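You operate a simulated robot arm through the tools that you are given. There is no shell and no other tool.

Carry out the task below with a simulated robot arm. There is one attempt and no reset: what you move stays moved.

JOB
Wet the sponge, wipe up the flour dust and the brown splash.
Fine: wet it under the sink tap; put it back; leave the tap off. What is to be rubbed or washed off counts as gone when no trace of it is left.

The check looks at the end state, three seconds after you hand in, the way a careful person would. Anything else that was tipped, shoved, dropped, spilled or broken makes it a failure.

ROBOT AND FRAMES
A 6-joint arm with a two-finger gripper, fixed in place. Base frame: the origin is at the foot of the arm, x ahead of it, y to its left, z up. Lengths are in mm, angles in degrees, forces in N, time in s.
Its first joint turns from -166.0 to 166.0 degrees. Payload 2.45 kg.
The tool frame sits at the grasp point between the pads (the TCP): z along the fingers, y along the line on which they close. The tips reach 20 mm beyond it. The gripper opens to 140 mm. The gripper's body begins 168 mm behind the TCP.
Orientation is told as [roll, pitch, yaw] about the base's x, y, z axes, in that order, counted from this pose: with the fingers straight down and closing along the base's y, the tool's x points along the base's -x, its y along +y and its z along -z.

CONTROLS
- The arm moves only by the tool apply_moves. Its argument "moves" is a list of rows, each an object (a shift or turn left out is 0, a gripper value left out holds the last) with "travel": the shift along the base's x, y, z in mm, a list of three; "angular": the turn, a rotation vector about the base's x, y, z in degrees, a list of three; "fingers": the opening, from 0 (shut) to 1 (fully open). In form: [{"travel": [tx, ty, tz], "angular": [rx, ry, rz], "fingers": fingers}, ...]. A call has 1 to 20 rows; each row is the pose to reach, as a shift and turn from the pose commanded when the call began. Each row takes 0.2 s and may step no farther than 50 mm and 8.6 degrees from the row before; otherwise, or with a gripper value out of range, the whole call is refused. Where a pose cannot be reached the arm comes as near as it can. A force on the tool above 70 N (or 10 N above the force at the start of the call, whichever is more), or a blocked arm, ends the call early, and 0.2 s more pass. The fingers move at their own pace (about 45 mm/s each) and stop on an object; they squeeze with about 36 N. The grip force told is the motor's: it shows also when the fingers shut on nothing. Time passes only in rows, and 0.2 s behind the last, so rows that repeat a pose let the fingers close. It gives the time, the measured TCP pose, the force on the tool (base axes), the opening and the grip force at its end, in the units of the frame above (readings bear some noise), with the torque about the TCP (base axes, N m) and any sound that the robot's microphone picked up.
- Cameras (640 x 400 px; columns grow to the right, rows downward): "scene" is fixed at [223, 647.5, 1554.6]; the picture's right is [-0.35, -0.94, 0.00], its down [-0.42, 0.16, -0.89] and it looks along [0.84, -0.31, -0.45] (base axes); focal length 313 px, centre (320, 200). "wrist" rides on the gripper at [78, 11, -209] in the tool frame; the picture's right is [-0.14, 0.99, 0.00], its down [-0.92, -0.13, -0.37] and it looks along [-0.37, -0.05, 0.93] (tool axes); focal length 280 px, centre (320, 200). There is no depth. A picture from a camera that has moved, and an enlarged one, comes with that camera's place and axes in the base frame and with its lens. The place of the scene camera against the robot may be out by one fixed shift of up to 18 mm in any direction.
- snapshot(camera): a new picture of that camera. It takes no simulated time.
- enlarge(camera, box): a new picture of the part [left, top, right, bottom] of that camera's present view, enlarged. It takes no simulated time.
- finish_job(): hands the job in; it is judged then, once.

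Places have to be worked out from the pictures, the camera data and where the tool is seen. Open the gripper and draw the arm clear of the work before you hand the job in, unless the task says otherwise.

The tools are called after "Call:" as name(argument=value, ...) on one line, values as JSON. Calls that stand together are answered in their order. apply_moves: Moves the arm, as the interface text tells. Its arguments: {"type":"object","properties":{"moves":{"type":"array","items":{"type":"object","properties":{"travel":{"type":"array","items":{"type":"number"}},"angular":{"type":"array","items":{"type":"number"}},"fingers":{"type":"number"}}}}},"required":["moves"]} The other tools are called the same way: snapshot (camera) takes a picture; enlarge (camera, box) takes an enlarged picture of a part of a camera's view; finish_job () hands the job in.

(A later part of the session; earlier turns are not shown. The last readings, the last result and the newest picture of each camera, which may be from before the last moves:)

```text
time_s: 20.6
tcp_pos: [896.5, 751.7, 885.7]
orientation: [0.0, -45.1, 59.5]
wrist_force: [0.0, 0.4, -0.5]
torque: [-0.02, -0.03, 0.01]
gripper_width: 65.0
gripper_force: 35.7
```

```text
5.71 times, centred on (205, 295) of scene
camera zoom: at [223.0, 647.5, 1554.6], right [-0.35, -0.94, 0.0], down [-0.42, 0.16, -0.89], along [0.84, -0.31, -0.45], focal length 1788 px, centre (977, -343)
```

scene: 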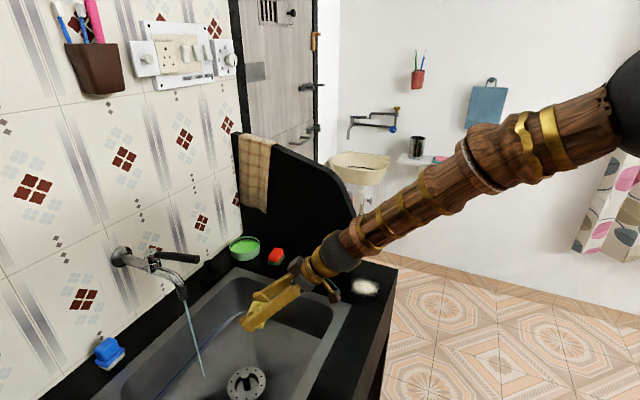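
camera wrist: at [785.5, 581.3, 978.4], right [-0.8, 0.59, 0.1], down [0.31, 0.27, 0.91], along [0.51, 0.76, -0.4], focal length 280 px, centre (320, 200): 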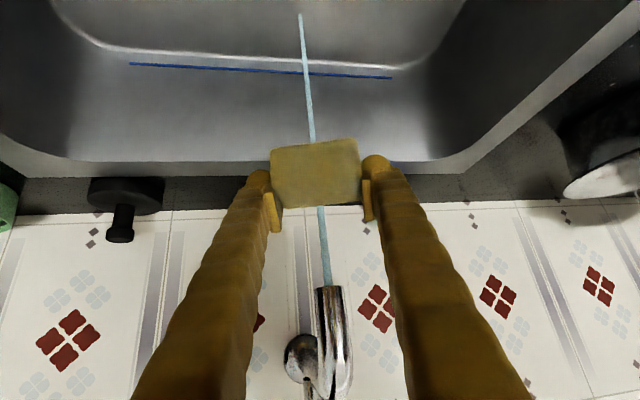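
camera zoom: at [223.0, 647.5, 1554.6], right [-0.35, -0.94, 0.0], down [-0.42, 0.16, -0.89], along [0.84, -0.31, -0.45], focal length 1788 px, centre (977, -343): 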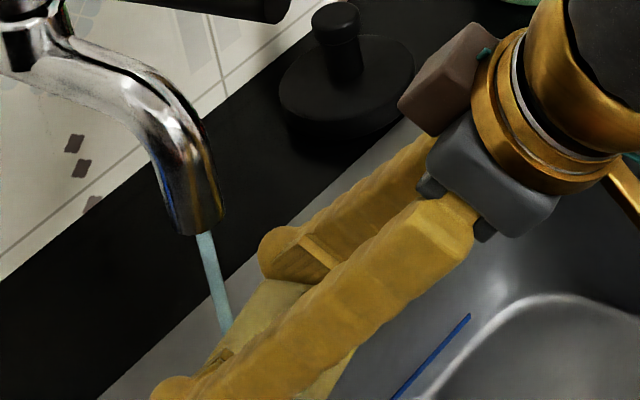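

The stream runs just behind the sponge's far edge, so it needs to go about 25 mm further forward.

Call:
apply_moves(moves=[{"travel": [6.5, 11, 0]}, {"travel": [13, 22, 0]}, {"travel": [13, 22, 0]}])

Call:
enlarge(camera="wrist", box=[240, 100, 400, 240])

Call:
enlarge(camera="scene", box=[160, 260, 250, 330])

```text
time_s: 21.4
tcp_pos: [910.5, 775.1, 885.9]
orientation: [0.0, -45.0, 59.5]
wrist_force: [-0.5, 0.1, -0.1]
torque: [-0.02, -0.02, -0.01]
gripper_width: 64.9
gripper_force: 36.1
```

```text
2.86 times, centred on (320, 170) of wrist
camera zoom: at [798.6, 603.8, 978.3], right [-0.8, 0.59, 0.1], down [0.31, 0.27, 0.91], along [0.51, 0.76, -0.4], focal length 801 px, centre (320, 286)
```

zoom: 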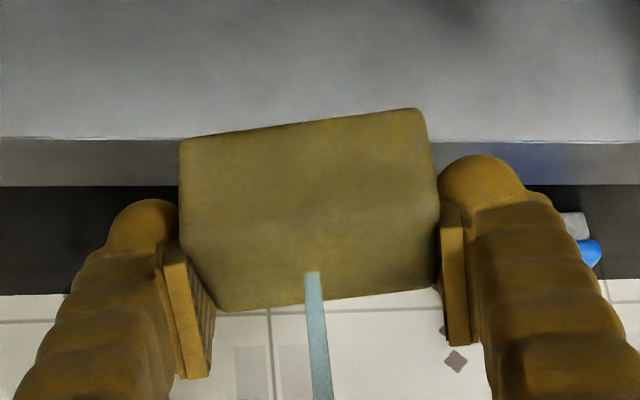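

```text
5.71 times, centred on (205, 295) of scene
camera zoom: at [223.0, 647.5, 1554.6], right [-0.35, -0.94, 0.0], down [-0.42, 0.16, -0.89], along [0.84, -0.31, -0.45], focal length 1788 px, centre (977, -343)
```

zoom: 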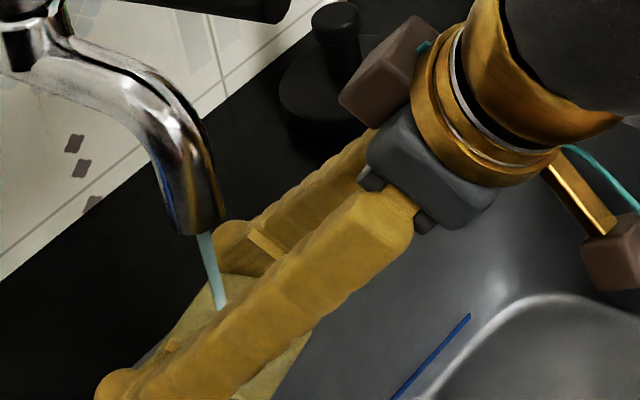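

The stream now lands on the sponge and is stopped by it. I'll hold it there for about 3 seconds to soak.

Call:
apply_moves(moves=[{"travel": [2, 3.5, 0]}, {"travel": [4, 7, 0]}, {"travel": [4, 7, 0]}, {"travel": [4, 7, 0]}, {"travel": [4, 7, 0]}, {"travel": [4, 7, 0]}, {"travel": [4, 7, 0]}, {"travel": [4, 7, 0]}, {"travel": [4, 7, 0]}, {"travel": [4, 7, 0]}, {"travel": [4, 7, 0]}, {"travel": [4, 7, 0]}, {"travel": [4, 7, 0]}, {"travel": [4, 7, 0]}, {"travel": [4, 7, 0]}])

Call:
enlarge(camera="wrist", box=[240, 100, 400, 240])

Call:
snapshot(camera="scene")

```text
time_s: 24.6
tcp_pos: [913.9, 781.4, 887.2]
orientation: [0.0, -45.0, 59.4]
wrist_force: [-0.1, -0.1, -0.8]
torque: [0.0, 0.04, -0.03]
gripper_width: 65.4
gripper_force: 36.6
```

```text
2.86 times, centred on (320, 170) of wrist
camera zoom: at [802.6, 610.6, 978.4], right [-0.8, 0.59, 0.1], down [0.31, 0.27, 0.91], along [0.51, 0.76, -0.4], focal length 801 px, centre (320, 286)
```

zoom: 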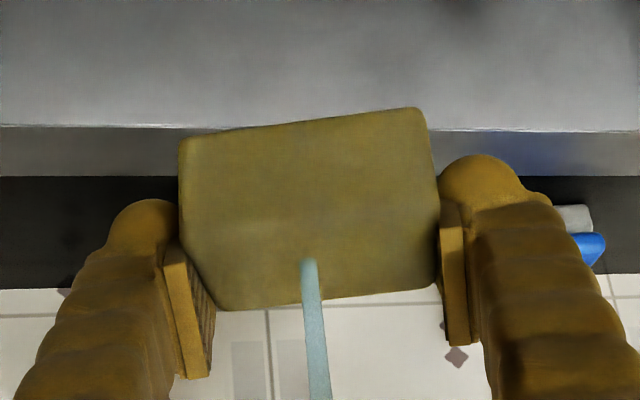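

```text
taken
```

scene: 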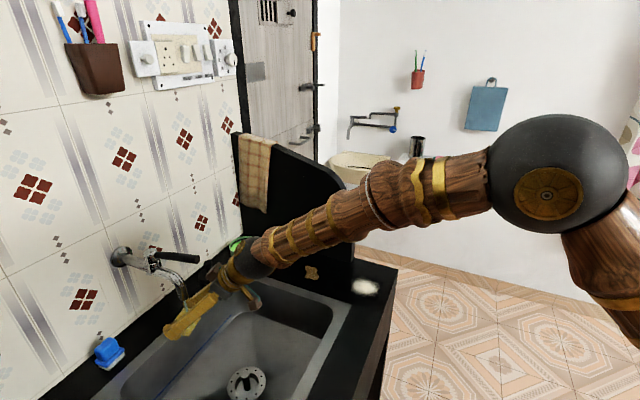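

The sponge is soaked and visibly darker. I'll back out from under the spout over the basin, rise beside the lever on its −t side and return to yaw 45°, ready to push the lever shut with the finger's side.

Call:
apply_moves(moves=[{"travel": [-17, -29, 0]}, {"travel": [-34, -58, 0]}, {"travel": [-50, -87, 5]}, {"travel": [-45, -107, 42], "angular": [0, 0, -2.9]}, {"travel": [-39, -127, 79], "angular": [0, 0, -5.8]}, {"travel": [-34, -148, 115], "angular": [0, 0, -8.7]}, {"travel": [-29, -168, 152], "angular": [0, 0, -11.6]}, {"travel": [-23.5, -188, 188], "angular": [0, 0, -14.5]}])

Call:
snapshot(camera="wrist")

Call:
snapshot(camera="scene")

```text
time_s: 26.4
tcp_pos: [888.1, 594.0, 1073.4]
orientation: [0.0, -44.9, 45.0]
wrist_force: [0.3, -0.3, -0.6]
torque: [0.02, -0.02, -0.02]
gripper_width: 65.1
gripper_force: 35.9
```

```text
taken
camera wrist: at [739.0, 457.1, 1166.5], right [-0.63, 0.77, 0.1], down [0.37, 0.19, 0.91], along [0.68, 0.61, -0.4], focal length 280 px, centre (320, 200)
```

wrist: 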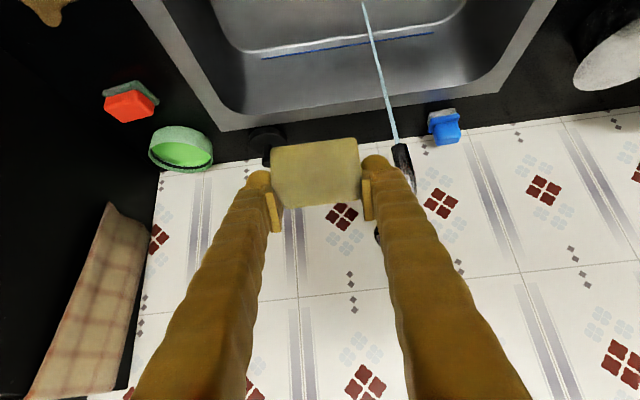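

```text
taken
```

scene: 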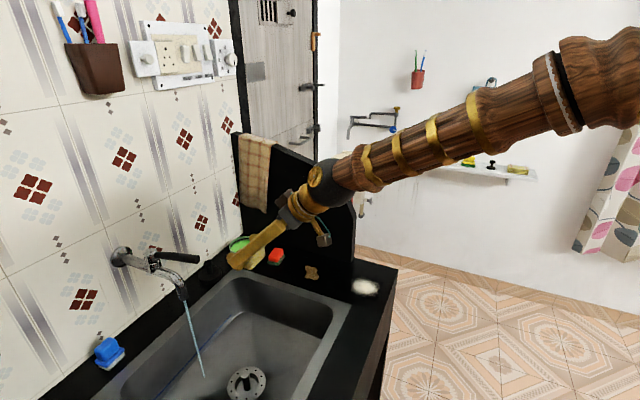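

The lever is behind the right finger in this view, about 19 mm to its side by calculation. I'll advance alongside it (n≈1165) and look before pushing.

Call:
apply_moves(moves=[{"travel": [27, 27, -2]}, {"travel": [54, 54, -4]}, {"travel": [81, 81, -5]}])

Call:
snapshot(camera="wrist")

Call:
enlarge(camera="scene", box=[90, 200, 290, 340])

```text
time_s: 27.2
tcp_pos: [971.4, 675.9, 1070.3]
orientation: [-0.1, -45.0, 45.1]
wrist_force: [0.0, 0.0, 0.3]
torque: [-0.05, 0.0, 0.04]
gripper_width: 64.9
gripper_force: 35.6
```

```text
taken
camera wrist: at [821.5, 537.3, 1161.6], right [-0.63, 0.77, 0.1], down [0.37, 0.19, 0.91], along [0.68, 0.61, -0.4], focal length 280 px, centre (320, 200)
```

wrist: 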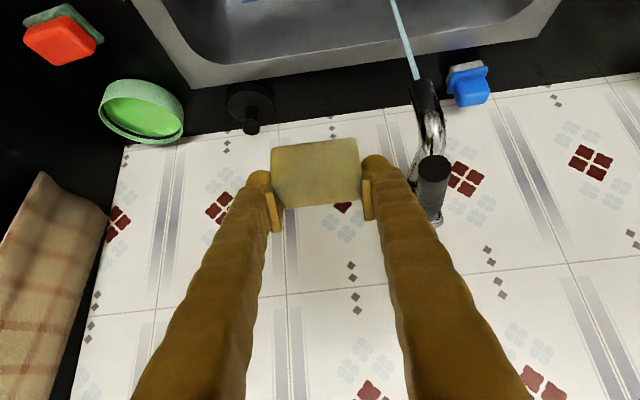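

```text
2.86 times, centred on (190, 270) of scene
camera zoom: at [223.0, 647.5, 1554.6], right [-0.35, -0.94, 0.0], down [-0.42, 0.16, -0.89], along [0.84, -0.31, -0.45], focal length 894 px, centre (691, 0)
```

zoom: 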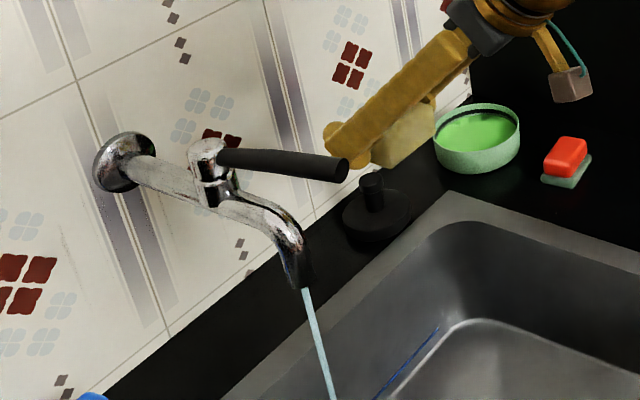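

The lever tip sits just right of the finger. I'll push it toward +t in small steps to close the tap.

Call:
apply_moves(moves=[{"travel": [-10, 10, 0]}, {"travel": [-18, 18, 0]}, {"travel": [-24, 24, 0]}, {"travel": [-29, 29, 0]}, {"travel": [-32, 32, 0]}])

Call:
snapshot(camera="wrist")

Call:
enlarge(camera="scene", box=[90, 200, 290, 340])

```text
time_s: 28.4
tcp_pos: [941.1, 704.1, 1069.9]
orientation: [-0.1, -45.0, 45.0]
wrist_force: [9.3, -12.8, -1.7]
torque: [-0.03, 0.01, -0.03]
gripper_width: 64.8
gripper_force: 35.8
```

```text
taken
camera wrist: at [790.2, 567.6, 1161.6], right [-0.63, 0.77, 0.1], down [0.37, 0.19, 0.91], along [0.68, 0.61, -0.4], focal length 280 px, centre (320, 200)
```

wrist: 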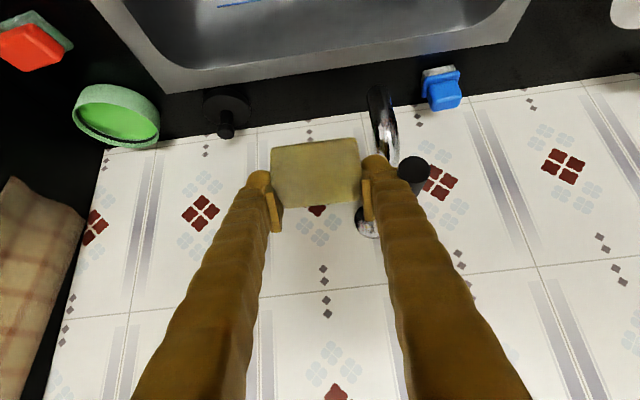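

```text
2.86 times, centred on (190, 270) of scene
camera zoom: at [223.0, 647.5, 1554.6], right [-0.35, -0.94, 0.0], down [-0.42, 0.16, -0.89], along [0.84, -0.31, -0.45], focal length 894 px, centre (691, 0)
```

zoom: 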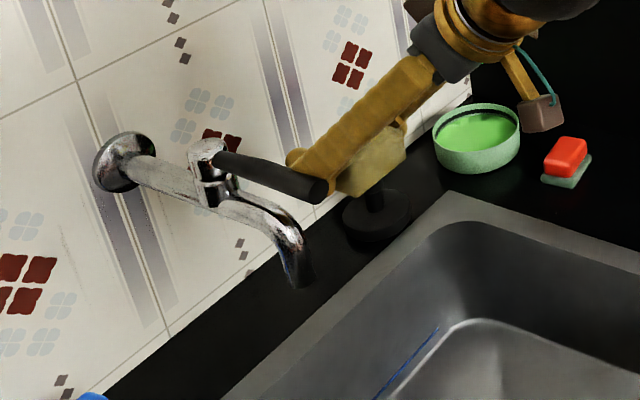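

Water has stopped and the lever is on its stop (about 16 N), so the tap is off. I'll draw back from the lever and carry the wet sponge over to above the flour, then look.

Call:
apply_moves(moves=[{"travel": [8, -8, 0]}, {"travel": [16, -16, 0]}, {"travel": [-14, -46, 0]}, {"travel": [-44, -76, 0]}, {"travel": [-39.8, -121.1, -15.6]}, {"travel": [-35.6, -166.2, -31.2]}, {"travel": [-31.4, -211.3, -46.8]}, {"travel": [-27.2, -256.4, -62.4]}, {"travel": [-23, -301.5, -78]}, {"travel": [-18.8, -346.6, -93.6]}, {"travel": [-14.6, -391.7, -109.2]}, {"travel": [-10.4, -436.8, -124.8]}, {"travel": [-6.2, -481.9, -140]}])

Call:
snapshot(camera="wrist")

Call:
snapshot(camera="scene")

```text
time_s: 31.2
tcp_pos: [935.0, 223.8, 930.0]
orientation: [0.0, -45.0, 45.2]
wrist_force: [-0.8, 0.7, -0.1]
torque: [0.03, 0.03, 0.04]
gripper_width: 65.0
gripper_force: 35.2
```

```text
taken
camera wrist: at [784.6, 86.1, 1021.8], right [-0.63, 0.77, 0.1], down [0.37, 0.19, 0.91], along [0.68, 0.61, -0.4], focal length 280 px, centre (320, 200)
```

wrist: 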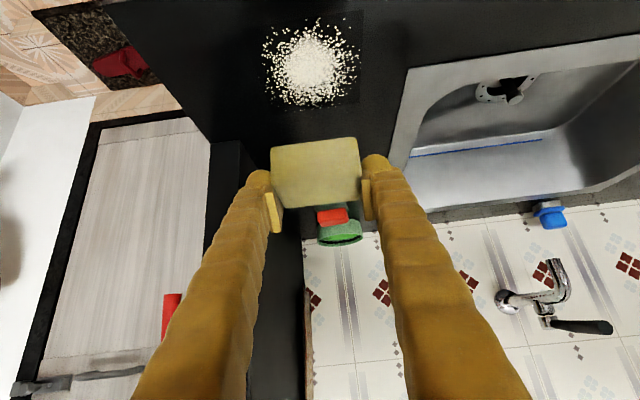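

```text
taken
```

scene: 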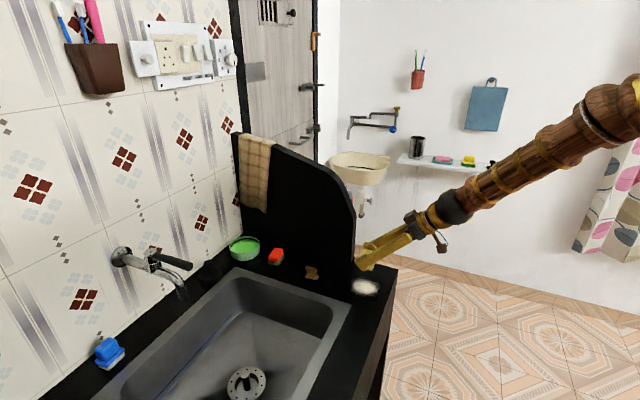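

Call:
enlarge(camera="wrist", box=[230, 0, 410, 220])

Call:
enlarge(camera="scene", box=[330, 220, 430, 310])

```text
1.82 times, centred on (320, 110) of wrist
camera zoom: at [784.6, 86.1, 1021.8], right [-0.63, 0.77, 0.1], down [0.37, 0.19, 0.91], along [0.68, 0.61, -0.4], focal length 510 px, centre (320, 364)
```

zoom: 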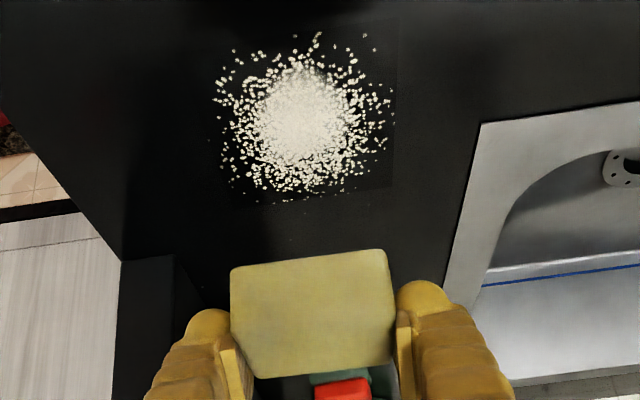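

```text
4.44 times, centred on (380, 265) of scene
camera zoom: at [223.0, 647.5, 1554.6], right [-0.35, -0.94, 0.0], down [-0.42, 0.16, -0.89], along [0.84, -0.31, -0.45], focal length 1391 px, centre (53, -89)
```

zoom: 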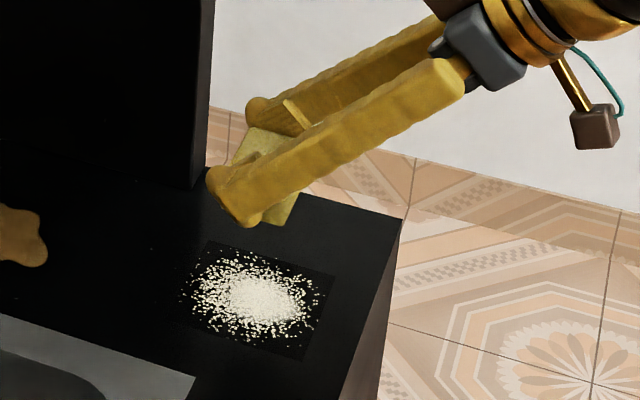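

The flour spans roughly n 764–870, t −541…−453 with its centre near (n 808, t −500). I'll lower the sponge over its centre to just above contact height.

Call:
apply_moves(moves=[{"travel": [-6, -4, -40]}, {"travel": [-12, -8, -75]}, {"travel": [-12, -8, -90]}, {"travel": [-12, -8, -95]}])

Call:
enlarge(camera="wrist", box=[200, 60, 440, 220])

Call:
enlarge(camera="scene", box=[330, 250, 410, 310])

```text
time_s: 32.2
tcp_pos: [922.6, 215.1, 834.8]
orientation: [-0.1, -45.0, 45.0]
wrist_force: [-0.9, 1.0, 0.2]
torque: [0.02, 0.0, 0.0]
gripper_width: 65.0
gripper_force: 35.7
```

```text
2.50 times, centred on (320, 140) of wrist
camera zoom: at [771.9, 78.7, 926.5], right [-0.63, 0.77, 0.1], down [0.37, 0.19, 0.91], along [0.68, 0.61, -0.4], focal length 701 px, centre (320, 350)
```

zoom: 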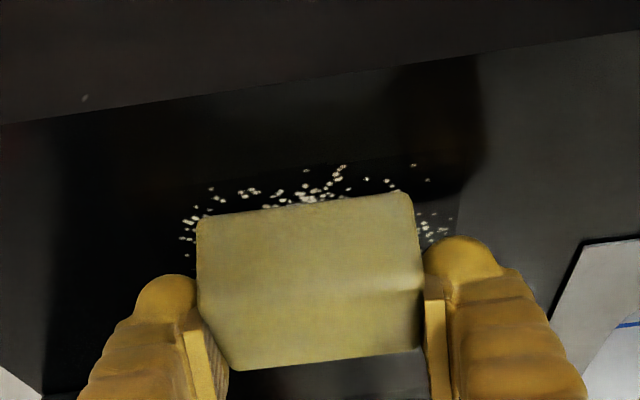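

```text
6.67 times, centred on (370, 280) of scene
camera zoom: at [223.0, 647.5, 1554.6], right [-0.35, -0.94, 0.0], down [-0.42, 0.16, -0.89], along [0.84, -0.31, -0.45], focal length 2086 px, centre (-13, -333)
```

zoom: 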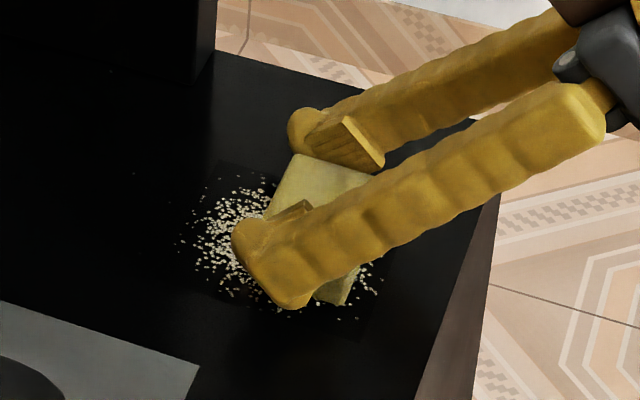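

The sponge is nearly down on the flour. I'll press down a few millimetres and read the contact force.

Call:
apply_moves(moves=[{"travel": [0, 0, -2]}, {"travel": [0, 0, -4]}])

```text
time_s: 32.8
tcp_pos: [923.1, 216.0, 832.7]
orientation: [-0.3, -45.1, 45.1]
wrist_force: [-3.4, -2.5, 33.5]
torque: [-1.42, 0.15, -0.08]
gripper_width: 64.9
gripper_force: 35.5
```

Force is 33 N, a bit more than needed and biased to one corner. I'll ease up to a light press and check again.

Call:
apply_moves(moves=[{"travel": [0, 0, 1.2]}, {"travel": [0, 0, 1.2]}])

Call:
enlarge(camera="wrist", box=[200, 60, 440, 220])

```text
time_s: 33.4
tcp_pos: [921.7, 216.5, 832.6]
orientation: [-0.1, -45.0, 45.1]
wrist_force: [7.1, 1.6, 29.3]
torque: [-0.9, 0.08, 0.11]
gripper_width: 64.9
gripper_force: 35.7
```

```text
2.50 times, centred on (320, 140) of wrist
camera zoom: at [771.8, 79.0, 924.5], right [-0.63, 0.77, 0.1], down [0.37, 0.19, 0.91], along [0.68, 0.61, -0.4], focal length 701 px, centre (320, 350)
```

zoom: 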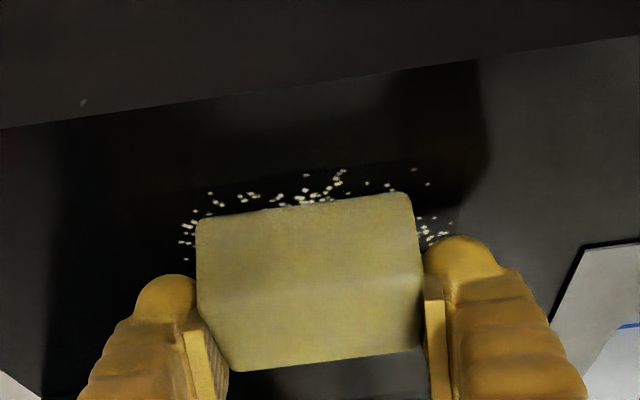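

Call:
apply_moves(moves=[{"travel": [0, 0, 1]}, {"travel": [0, 0, 1]}])

```text
time_s: 34.0
tcp_pos: [921.0, 216.3, 832.3]
orientation: [0.0, -45.0, 45.0]
wrist_force: [2.9, 0.5, 21.0]
torque: [-0.58, 0.24, 0.02]
gripper_width: 64.9
gripper_force: 35.7
```

Down to 21 N; I'll ease one more millimetre and start the first lane, a short stroke along the counter, then check the effect.

Call:
apply_moves(moves=[{"travel": [0, 0, 0.8]}, {"travel": [-7, 7, 0.8]}, {"travel": [-14, 14, 0.8]}, {"travel": [-21, 21, 0.8]}, {"travel": [-28, 28, 0.8]}, {"travel": [-21, 21, 0.8]}, {"travel": [-14, 14, 0.8]}, {"travel": [-7, 7, 0.8]}, {"travel": [0, 0, 0.8]}])

Call:
enlarge(camera="wrist", box=[200, 60, 440, 220])

Call:
enlarge(camera="scene", box=[330, 250, 410, 310])

```text
time_s: 36.0
tcp_pos: [921.9, 216.6, 833.0]
orientation: [0.0, -45.0, 45.0]
wrist_force: [0.2, -0.9, -0.1]
torque: [0.02, -0.04, 0.0]
gripper_width: 65.4
gripper_force: 36.1
```

```text
2.50 times, centred on (320, 140) of wrist
camera zoom: at [771.2, 79.1, 925.8], right [-0.63, 0.77, 0.1], down [0.37, 0.19, 0.91], along [0.68, 0.61, -0.4], focal length 701 px, centre (320, 350)
```

zoom: 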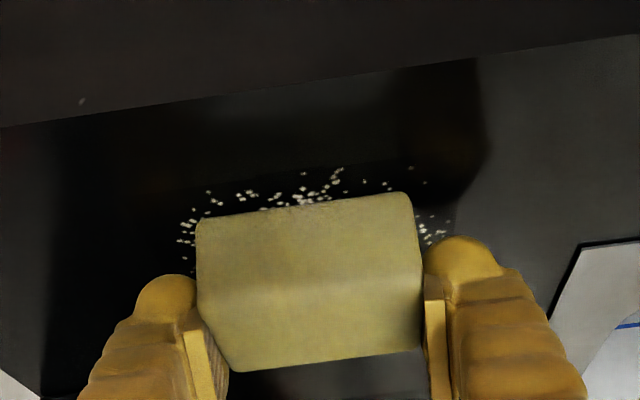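

```text
6.67 times, centred on (370, 280) of scene
camera zoom: at [223.0, 647.5, 1554.6], right [-0.35, -0.94, 0.0], down [-0.42, 0.16, -0.89], along [0.84, -0.31, -0.45], focal length 2086 px, centre (-13, -333)
```

zoom: 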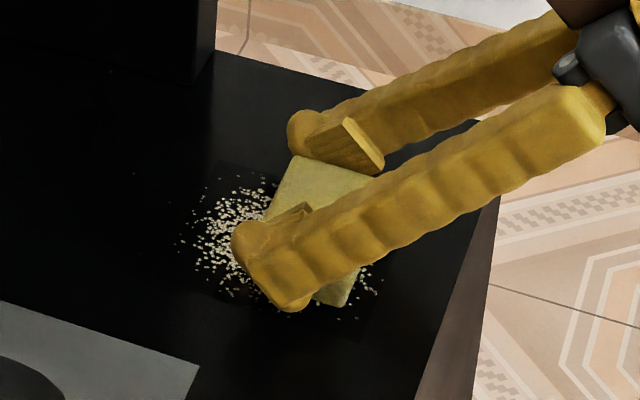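

No contact force remained in that stroke (the sponge settled flat in the grip). I'll press 1.5 mm lower and repeat the stroke, reading force while it is on the surface.

Call:
apply_moves(moves=[{"travel": [0, 0, -1.5]}, {"travel": [-7, 7, -1.5]}, {"travel": [-14, 14, -1.5]}])

Call:
enlarge(camera="wrist", box=[200, 60, 440, 220])

Call:
enlarge(camera="scene", box=[330, 250, 410, 310])

```text
time_s: 36.8
tcp_pos: [908.3, 229.8, 832.9]
orientation: [-0.1, -45.1, 45.2]
wrist_force: [2.4, -1.6, 7.7]
torque: [-0.22, 0.08, 0.09]
gripper_width: 64.9
gripper_force: 36.2
```

```text
2.50 times, centred on (320, 140) of wrist
camera zoom: at [757.7, 92.5, 924.9], right [-0.63, 0.77, 0.1], down [0.37, 0.19, 0.91], along [0.68, 0.61, -0.4], focal length 701 px, centre (320, 350)
```

zoom: 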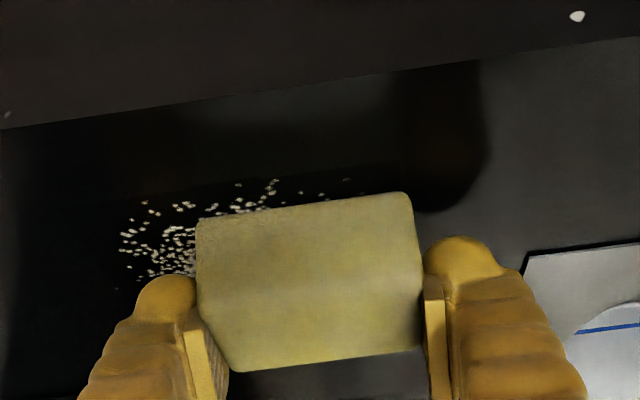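

```text
6.67 times, centred on (370, 280) of scene
camera zoom: at [223.0, 647.5, 1554.6], right [-0.35, -0.94, 0.0], down [-0.42, 0.16, -0.89], along [0.84, -0.31, -0.45], focal length 2086 px, centre (-13, -333)
```

zoom: 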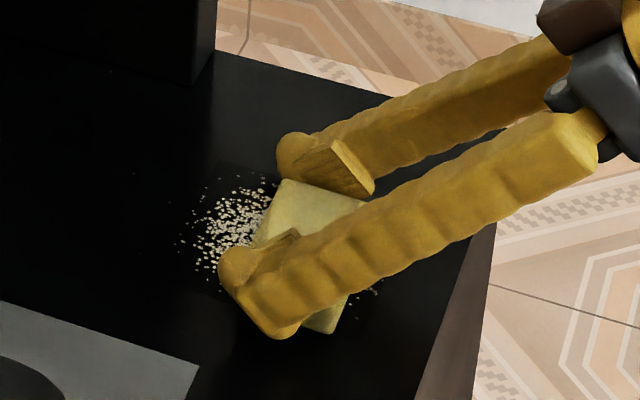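

Good: about 8 N of contact and the flour vanishes under the sponge. I'll sweep lanes along the counter across the patch's centre and its near side.

Call:
apply_moves(moves=[{"travel": [-6.4, 6.4, 0]}, {"travel": [-12.7, 12.7, 0]}, {"travel": [0, 0, 0]}, {"travel": [12.7, -12.7, 0]}, {"travel": [25.5, -25.5, 0]}, {"travel": [38.2, -38.2, 0]}, {"travel": [46.7, -46.7, 0]}, {"travel": [37.5, -55.9, 0]}, {"travel": [29, -64.3, 0]}, {"travel": [16.3, -51.6, 0]}, {"travel": [3.5, -38.9, 0]}, {"travel": [-9.2, -26.2, 0]}, {"travel": [-21.9, -13.4, 0]}, {"travel": [-30.4, -4.9, 0]}, {"travel": [-21.2, 4.2, 0]}, {"travel": [-12.7, 12.7, 0]}])

Call:
enlarge(camera="wrist", box=[160, 40, 480, 240])

Call:
enlarge(camera="scene", box=[330, 250, 410, 310])

```text
time_s: 40.2
tcp_pos: [894.7, 244.3, 831.9]
orientation: [0.0, -45.1, 45.1]
wrist_force: [-14.6, -8.6, 35.1]
torque: [-0.6, 0.73, -0.02]
gripper_width: 65.0
gripper_force: 35.6
```

```text
2.00 times, centred on (320, 140) of wrist
camera zoom: at [744.2, 106.0, 923.9], right [-0.63, 0.77, 0.1], down [0.37, 0.19, 0.91], along [0.68, 0.61, -0.4], focal length 561 px, centre (320, 320)
```

zoom: 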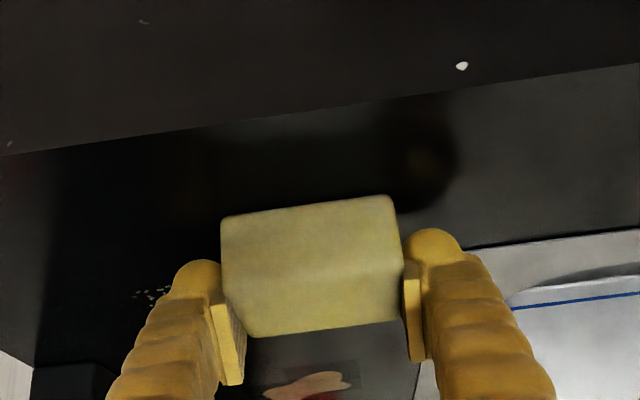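

```text
6.67 times, centred on (370, 280) of scene
camera zoom: at [223.0, 647.5, 1554.6], right [-0.35, -0.94, 0.0], down [-0.42, 0.16, -0.89], along [0.84, -0.31, -0.45], focal length 2086 px, centre (-13, -333)
```

zoom: 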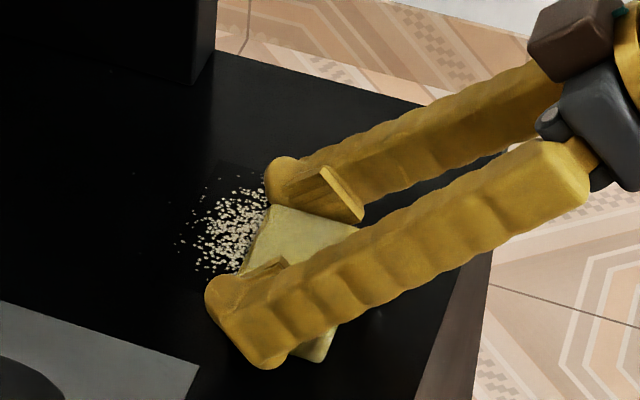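

The near side is clean. Force had risen to about 35 N, so I'll lift 1 mm and sweep the far side of the patch.

Call:
apply_moves(moves=[{"travel": [0, 0, 1]}, {"travel": [8.5, 8.5, 1]}, {"travel": [17.7, 17.7, 1]}, {"travel": [31.8, 3.5, 1]}, {"travel": [46, -10.6, 1]}, {"travel": [60.1, -24.7, 1]}, {"travel": [74.2, -38.9, 1]}, {"travel": [78.5, -43.1, 1]}])

Call:
enlarge(camera="wrist", box=[160, 40, 480, 240])

Call:
enlarge(camera="scene", box=[330, 250, 410, 310])

```text
time_s: 42.0
tcp_pos: [973.9, 199.8, 833.5]
orientation: [0.0, -45.0, 45.0]
wrist_force: [0.0, 0.1, -0.3]
torque: [-0.01, 0.0, 0.01]
gripper_width: 65.0
gripper_force: 35.7
```

```text
2.00 times, centred on (320, 140) of wrist
camera zoom: at [823.1, 62.8, 925.4], right [-0.63, 0.77, 0.1], down [0.37, 0.19, 0.91], along [0.68, 0.61, -0.4], focal length 561 px, centre (320, 320)
```

zoom: 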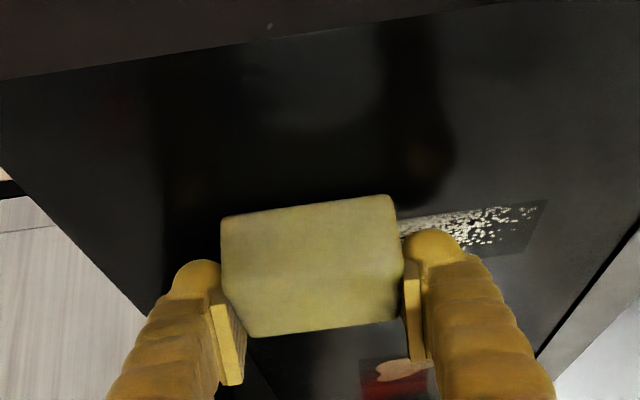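

```text
6.67 times, centred on (370, 280) of scene
camera zoom: at [223.0, 647.5, 1554.6], right [-0.35, -0.94, 0.0], down [-0.42, 0.16, -0.89], along [0.84, -0.31, -0.45], focal length 2086 px, centre (-13, -333)
```

zoom: 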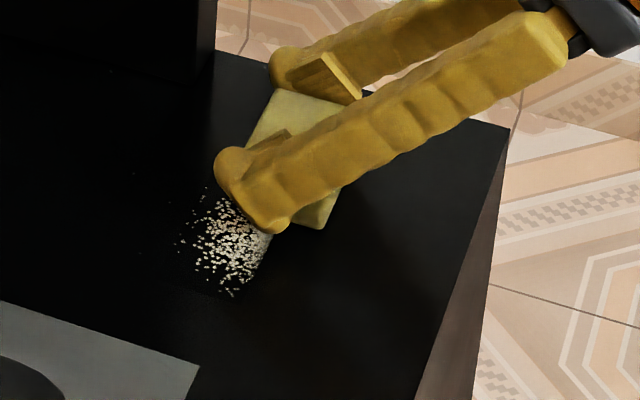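

That pass rode just above the surface, with zero force. I'll go back over it 0.9 mm lower, then take the next lane out.

Call:
apply_moves(moves=[{"travel": [0, 0, -0.9]}, {"travel": [-14.1, 14.1, -0.9]}, {"travel": [-28.3, 28.3, -0.9]}, {"travel": [-42.4, 42.4, -0.9]}, {"travel": [-56.6, 56.6, -0.9]}, {"travel": [-60.8, 60.8, -0.9]}])

Call:
enlarge(camera="scene", box=[330, 250, 410, 310])

```text
time_s: 43.4
tcp_pos: [912.6, 260.3, 831.8]
orientation: [0.1, -45.0, 44.9]
wrist_force: [2.6, -1.2, 9.5]
torque: [-0.25, 0.18, 0.05]
gripper_width: 65.1
gripper_force: 36.0
```

```text
6.67 times, centred on (370, 280) of scene
camera zoom: at [223.0, 647.5, 1554.6], right [-0.35, -0.94, 0.0], down [-0.42, 0.16, -0.89], along [0.84, -0.31, -0.45], focal length 2086 px, centre (-13, -333)
```

zoom: 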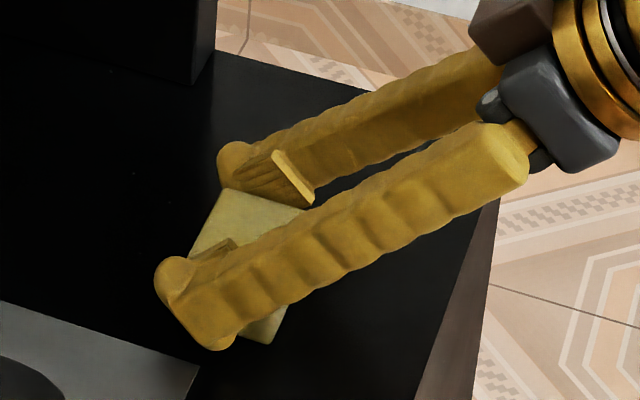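

With 9.5 N contact that lane came clean. I'll do the outer lanes (n≈855 and 878) the same way to catch scattered grains.

Call:
apply_moves(moves=[{"travel": [8.5, 8.5, 0]}, {"travel": [17.7, 17.7, 0]}, {"travel": [31.8, 3.5, 0]}, {"travel": [46, -10.6, 0]}, {"travel": [60.1, -24.7, 0]}, {"travel": [74.2, -38.9, 0]}, {"travel": [79.9, -44.5, 0]}, {"travel": [88.4, -36.1, 0]}, {"travel": [96.2, -28.3, 0]}, {"travel": [82, -14.1, 0]}, {"travel": [67.9, 0, 0]}, {"travel": [53.7, 14.1, 0]}, {"travel": [39.6, 28.3, 0]}, {"travel": [33.9, 33.9, 0]}])

Call:
enlarge(camera="scene", box=[320, 240, 420, 320])

Call:
enlarge(camera="wrist", box=[160, 40, 480, 240])

```text
time_s: 46.4
tcp_pos: [947.8, 295.6, 831.5]
orientation: [0.1, -44.9, 45.1]
wrist_force: [2.9, 0.3, 6.0]
torque: [-0.13, 0.07, 0.04]
gripper_width: 65.1
gripper_force: 36.0
```

```text
5.00 times, centred on (370, 280) of scene
camera zoom: at [223.0, 647.5, 1554.6], right [-0.35, -0.94, 0.0], down [-0.42, 0.16, -0.89], along [0.84, -0.31, -0.45], focal length 1565 px, centre (70, -200)
```

zoom: 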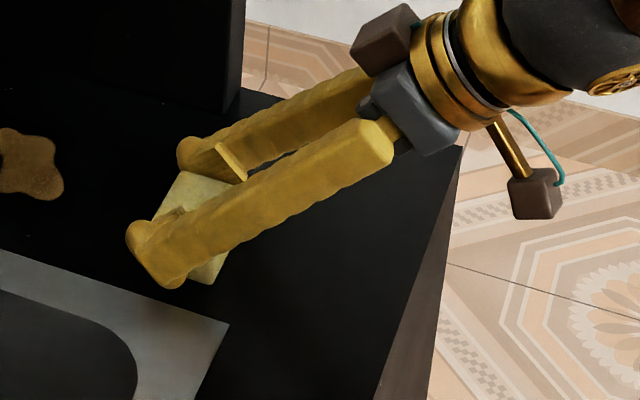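

```text
2.00 times, centred on (320, 140) of wrist
camera zoom: at [797.0, 157.3, 924.4], right [-0.63, 0.77, 0.1], down [0.37, 0.19, 0.91], along [0.68, 0.61, -0.4], focal length 561 px, centre (320, 320)
```

zoom: 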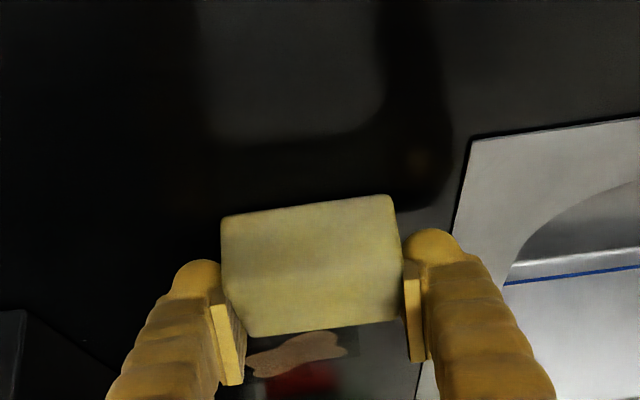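

The flour looks gone from both views; I'll inspect it again from above later. Now I'll hop over to the brown splash and wipe its near part.

Call:
apply_moves(moves=[{"travel": [0, 0, 4]}, {"travel": [24.7, 17.7, 4]}, {"travel": [48.1, 36.8, 4]}, {"travel": [70.7, 56.6, 4]}, {"travel": [82, 67.9, 4]}, {"travel": [82, 67.9, 0]}, {"travel": [92.6, 57.3, 0]}, {"travel": [103.2, 46.7, 0]}, {"travel": [113.1, 36.8, 0]}])

Call:
enlarge(camera="scene", box=[260, 220, 400, 310])

Call:
enlarge(camera="wrist", box=[160, 40, 480, 240])

```text
time_s: 48.4
tcp_pos: [1059.4, 332.3, 832.3]
orientation: [-0.1, -45.1, 45.1]
wrist_force: [-0.5, -0.1, 5.2]
torque: [-0.1, 0.12, -0.08]
gripper_width: 65.0
gripper_force: 35.7
```

```text
4.44 times, centred on (330, 265) of scene
camera zoom: at [223.0, 647.5, 1554.6], right [-0.35, -0.94, 0.0], down [-0.42, 0.16, -0.89], along [0.84, -0.31, -0.45], focal length 1391 px, centre (276, -89)
```

zoom: 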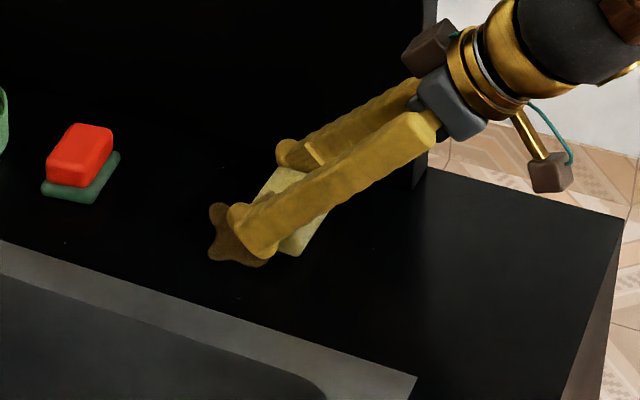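

```text
2.00 times, centred on (320, 140) of wrist
camera zoom: at [909.7, 194.0, 924.7], right [-0.63, 0.77, 0.1], down [0.37, 0.19, 0.91], along [0.68, 0.61, -0.4], focal length 561 px, centre (320, 320)
```

zoom: 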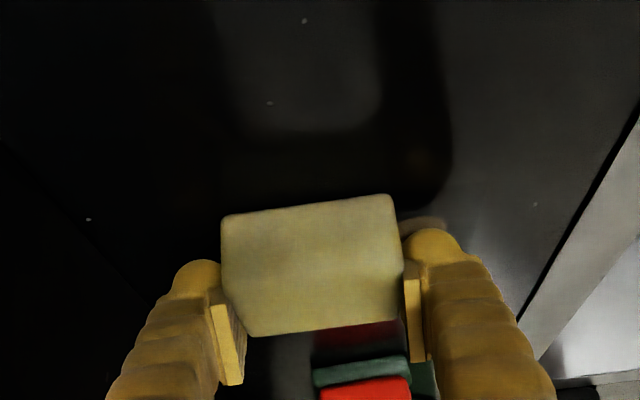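

About 5 N contact; the splash is only partly covered so far. I'll run lanes over its full extent with slightly firmer pressure.

Call:
apply_moves(moves=[{"travel": [-11.3, 11.3, -0.3]}, {"travel": [-22.6, 22.6, -0.3]}, {"travel": [-33.9, 33.9, -0.3]}, {"travel": [-38.2, 38.2, -0.3]}, {"travel": [-29.7, 46.7, -0.3]}, {"travel": [-20.5, 55.9, -0.3]}, {"travel": [-9.2, 44.5, -0.3]}, {"travel": [2.1, 33.2, -0.3]}, {"travel": [13.4, 21.9, -0.3]}, {"travel": [17.7, 17.7, -0.3]}, {"travel": [26.9, 26.9, -0.3]}, {"travel": [35.4, 35.4, -0.3]}, {"travel": [24, 46.7, -0.3]}, {"travel": [12.7, 58, -0.3]}, {"travel": [1.4, 69.3, -0.3]}, {"travel": [-2.8, 73.5, -0.3]}])

Call:
enlarge(camera="scene", box=[260, 220, 400, 310])

Call:
enlarge(camera="wrist", box=[160, 40, 480, 240])

```text
time_s: 51.8
tcp_pos: [1057.7, 405.9, 831.6]
orientation: [0.0, -45.0, 45.0]
wrist_force: [5.9, -7.2, 19.2]
torque: [-0.34, 0.11, 0.07]
gripper_width: 65.0
gripper_force: 35.7
```

```text
4.44 times, centred on (330, 265) of scene
camera zoom: at [223.0, 647.5, 1554.6], right [-0.35, -0.94, 0.0], down [-0.42, 0.16, -0.89], along [0.84, -0.31, -0.45], focal length 1391 px, centre (276, -89)
```

zoom: 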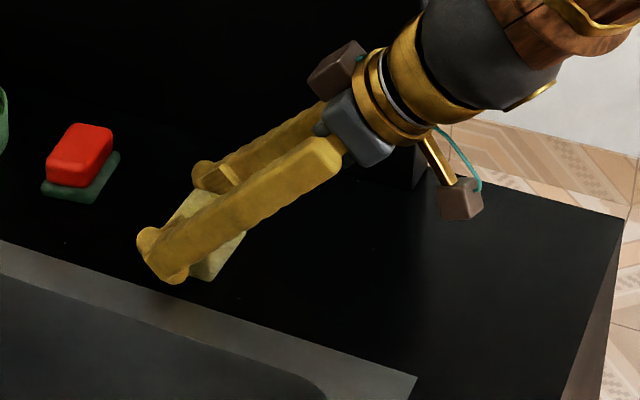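

```text
2.00 times, centred on (320, 140) of wrist
camera zoom: at [906.6, 268.0, 924.2], right [-0.63, 0.77, 0.1], down [0.37, 0.19, 0.91], along [0.68, 0.61, -0.4], focal length 561 px, centre (320, 320)
```

zoom: 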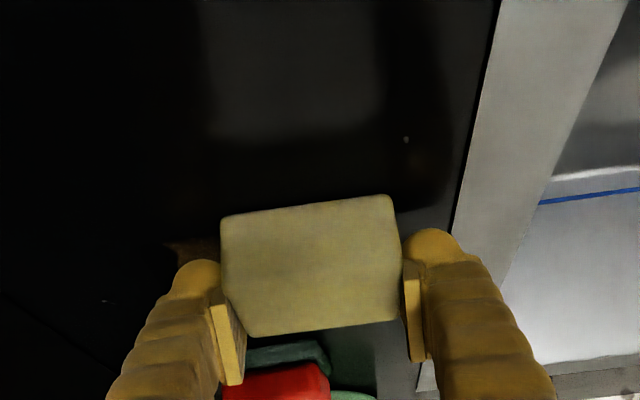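

A faint trace remains around (n 1025, t −513). I'll scrub back and forth over that side and once more along the far edge.

Call:
apply_moves(moves=[{"travel": [11.3, -11.3, 0]}, {"travel": [22.6, -22.6, 0]}, {"travel": [33.9, -33.9, 0]}, {"travel": [42.4, -42.4, 0]}, {"travel": [33.9, -50.9, 0]}, {"travel": [25.5, -42.4, 0]}, {"travel": [33.9, -50.9, 0]}, {"travel": [28.3, -56.6, 0]}, {"travel": [17.7, -46, 0]}, {"travel": [28.3, -56.6, 0]}, {"travel": [33.9, -50.9, 0]}, {"travel": [46, -38.9, 0]}, {"travel": [35.4, -28.3, 0]}, {"travel": [24.7, -17.7, 0]}, {"travel": [14.1, -7.1, 0]}, {"travel": [3.5, 3.5, 0]}])

Call:
enlarge(camera="scene", box=[260, 220, 400, 310])

Call:
enlarge(camera="wrist", box=[160, 40, 480, 240])

```text
time_s: 55.2
tcp_pos: [1060.8, 408.0, 831.2]
orientation: [0.1, -45.0, 45.0]
wrist_force: [2.2, -1.4, 12.0]
torque: [-0.2, 0.12, 0.04]
gripper_width: 65.1
gripper_force: 36.0
```

```text
4.44 times, centred on (330, 265) of scene
camera zoom: at [223.0, 647.5, 1554.6], right [-0.35, -0.94, 0.0], down [-0.42, 0.16, -0.89], along [0.84, -0.31, -0.45], focal length 1391 px, centre (276, -89)
```

zoom: 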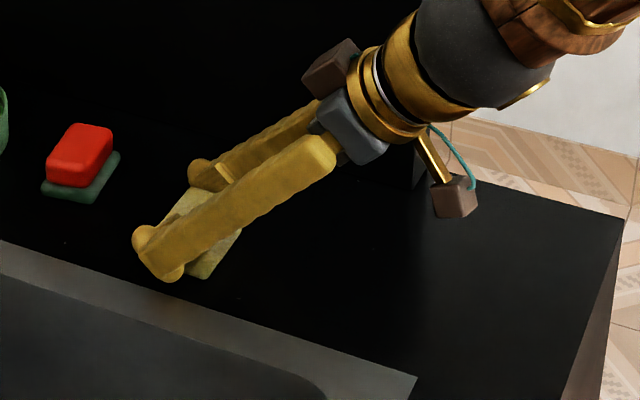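

```text
2.00 times, centred on (320, 140) of wrist
camera zoom: at [910.2, 270.7, 924.1], right [-0.63, 0.77, 0.1], down [0.37, 0.19, 0.91], along [0.68, 0.61, -0.4], focal length 561 px, centre (320, 320)
```

zoom: 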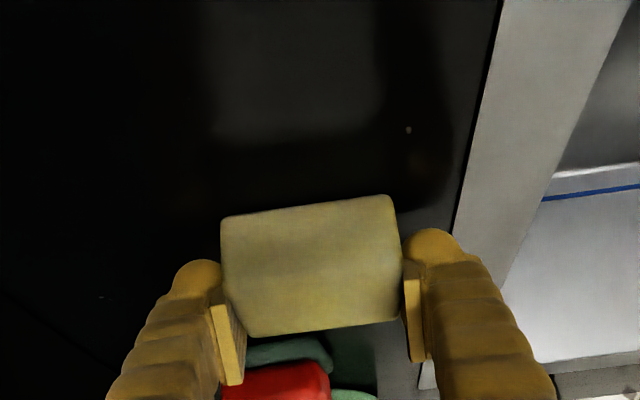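

No brown is visible around the sponge now. I'll lift off and draw back to inspect the whole wiped area.

Call:
apply_moves(moves=[{"travel": [0, 0, 20]}, {"travel": [0, 0, 60]}, {"travel": [-20, -20, 95]}, {"travel": [-50, -50, 110]}, {"travel": [-80, -80, 120]}, {"travel": [-110, -110, 130]}, {"travel": [-135, -135, 140]}])

Call:
snapshot(camera="wrist")

Call:
enlarge(camera="scene", box=[240, 220, 420, 340])

```text
time_s: 56.8
tcp_pos: [924.6, 272.0, 972.2]
orientation: [-0.1, -44.9, 45.1]
wrist_force: [0.4, 0.4, -0.9]
torque: [0.03, 0.0, 0.04]
gripper_width: 64.9
gripper_force: 36.0
```

```text
taken
camera wrist: at [774.3, 134.7, 1064.3], right [-0.63, 0.77, 0.1], down [0.37, 0.19, 0.91], along [0.68, 0.61, -0.4], focal length 280 px, centre (320, 200)
```

wrist: 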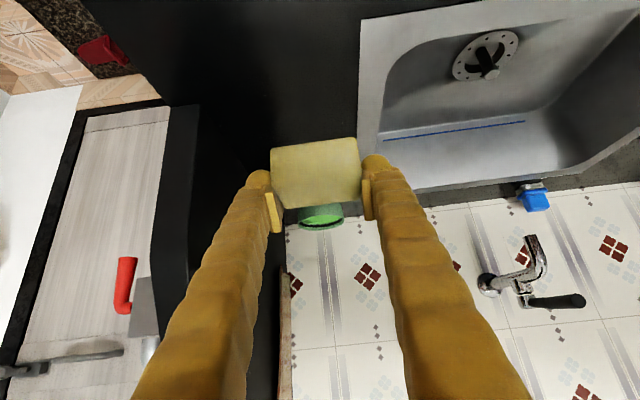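

```text
3.33 times, centred on (330, 280) of scene
camera zoom: at [223.0, 647.5, 1554.6], right [-0.35, -0.94, 0.0], down [-0.42, 0.16, -0.89], along [0.84, -0.31, -0.45], focal length 1043 px, centre (287, -67)
```

zoom: 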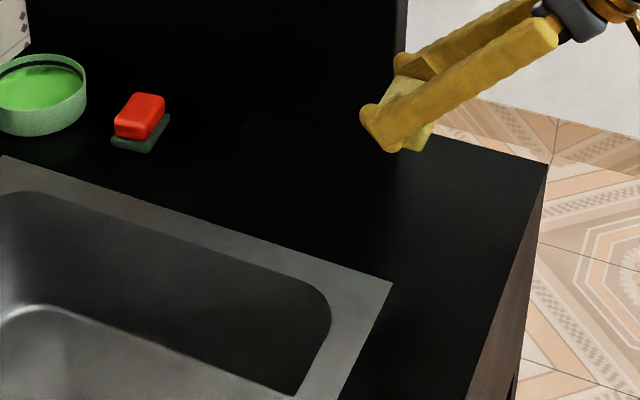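

Call:
enlarge(camera="scene", box=[290, 250, 350, 290])

Call:
enlarge(camera="scene", box=[335, 262, 395, 312])

Call:
enlarge(camera="wrist", box=[200, 0, 380, 150])

```text
10.00 times, centred on (320, 270) of scene
camera zoom: at [223.0, 647.5, 1554.6], right [-0.35, -0.94, 0.0], down [-0.42, 0.16, -0.89], along [0.84, -0.31, -0.45], focal length 3129 px, centre (320, -500)
```

zoom: 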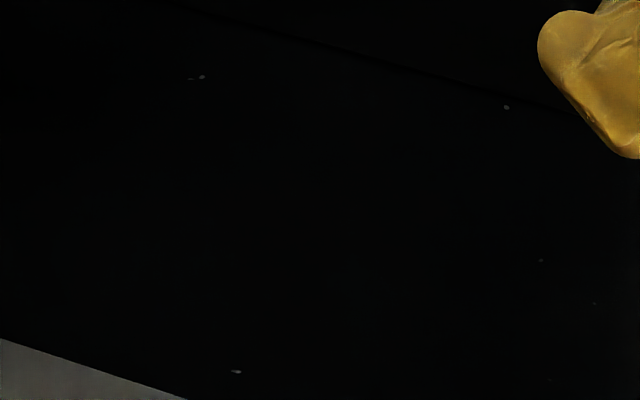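

```text
8.00 times, centred on (365, 287) of scene
camera zoom: at [223.0, 647.5, 1554.6], right [-0.35, -0.94, 0.0], down [-0.42, 0.16, -0.89], along [0.84, -0.31, -0.45], focal length 2504 px, centre (-40, -496)
```

zoom: 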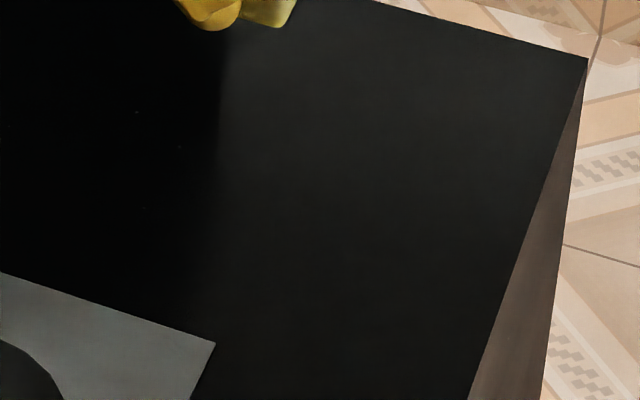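

```text
2.67 times, centred on (290, 75) of wrist
camera zoom: at [774.3, 134.7, 1064.3], right [-0.63, 0.77, 0.1], down [0.37, 0.19, 0.91], along [0.68, 0.61, -0.4], focal length 748 px, centre (400, 533)
```

zoom: 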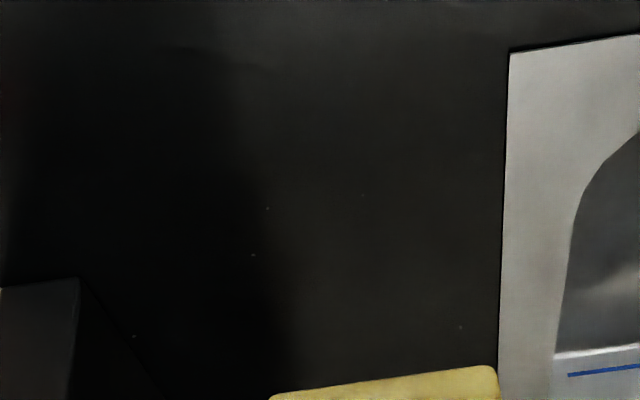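

Both patches look clean; only tiny pale flecks remain, which also appear elsewhere on the stone. To be certain none are stray flour, I'll wipe the strip between the two patches too, then compare.

Call:
apply_moves(moves=[{"travel": [17.7, 10.6, -42]}, {"travel": [37.5, 24.7, -80]}, {"travel": [37.5, 24.7, -118]}, {"travel": [37.5, 24.7, -137]}, {"travel": [37.5, 24.7, -140]}, {"travel": [50.2, 12, -140]}, {"travel": [62.9, -0.7, -140]}, {"travel": [75.7, -13.4, -140]}, {"travel": [87, -24.7, -140]}, {"travel": [98.3, -13.4, -140]}, {"travel": [102.5, -9.2, -140]}, {"travel": [89.1, 4.2, -140]}, {"travel": [76.4, 17, -140]}, {"travel": [63.6, 29.7, -140]}, {"travel": [53, 40.3, -140]}, {"travel": [62.9, 50.2, -140]}, {"travel": [70, 57.3, -140]}, {"travel": [82.7, 44.5, -140]}, {"travel": [95.5, 31.8, -140]}, {"travel": [108.2, 19.1, -140]}])

Call:
enlarge(camera="wrist", box=[160, 40, 480, 240])

```text
time_s: 61.0
tcp_pos: [1033.3, 291.7, 831.3]
orientation: [-0.1, -45.0, 45.1]
wrist_force: [-3.8, 2.2, 14.7]
torque: [-0.19, 0.36, -0.09]
gripper_width: 65.0
gripper_force: 35.8
```

```text
2.00 times, centred on (320, 140) of wrist
camera zoom: at [883.1, 155.7, 924.4], right [-0.63, 0.77, 0.1], down [0.37, 0.19, 0.91], along [0.68, 0.61, -0.4], focal length 561 px, centre (320, 320)
```

zoom: 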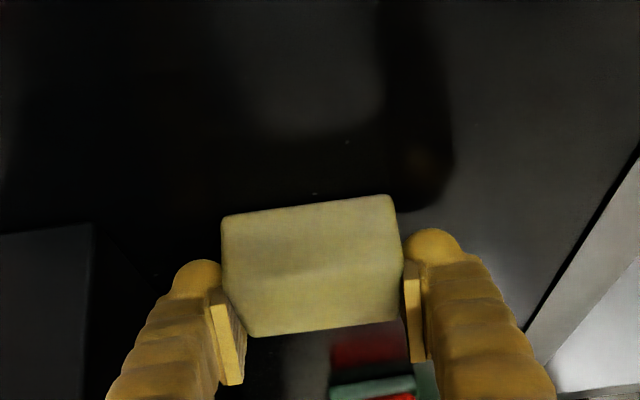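

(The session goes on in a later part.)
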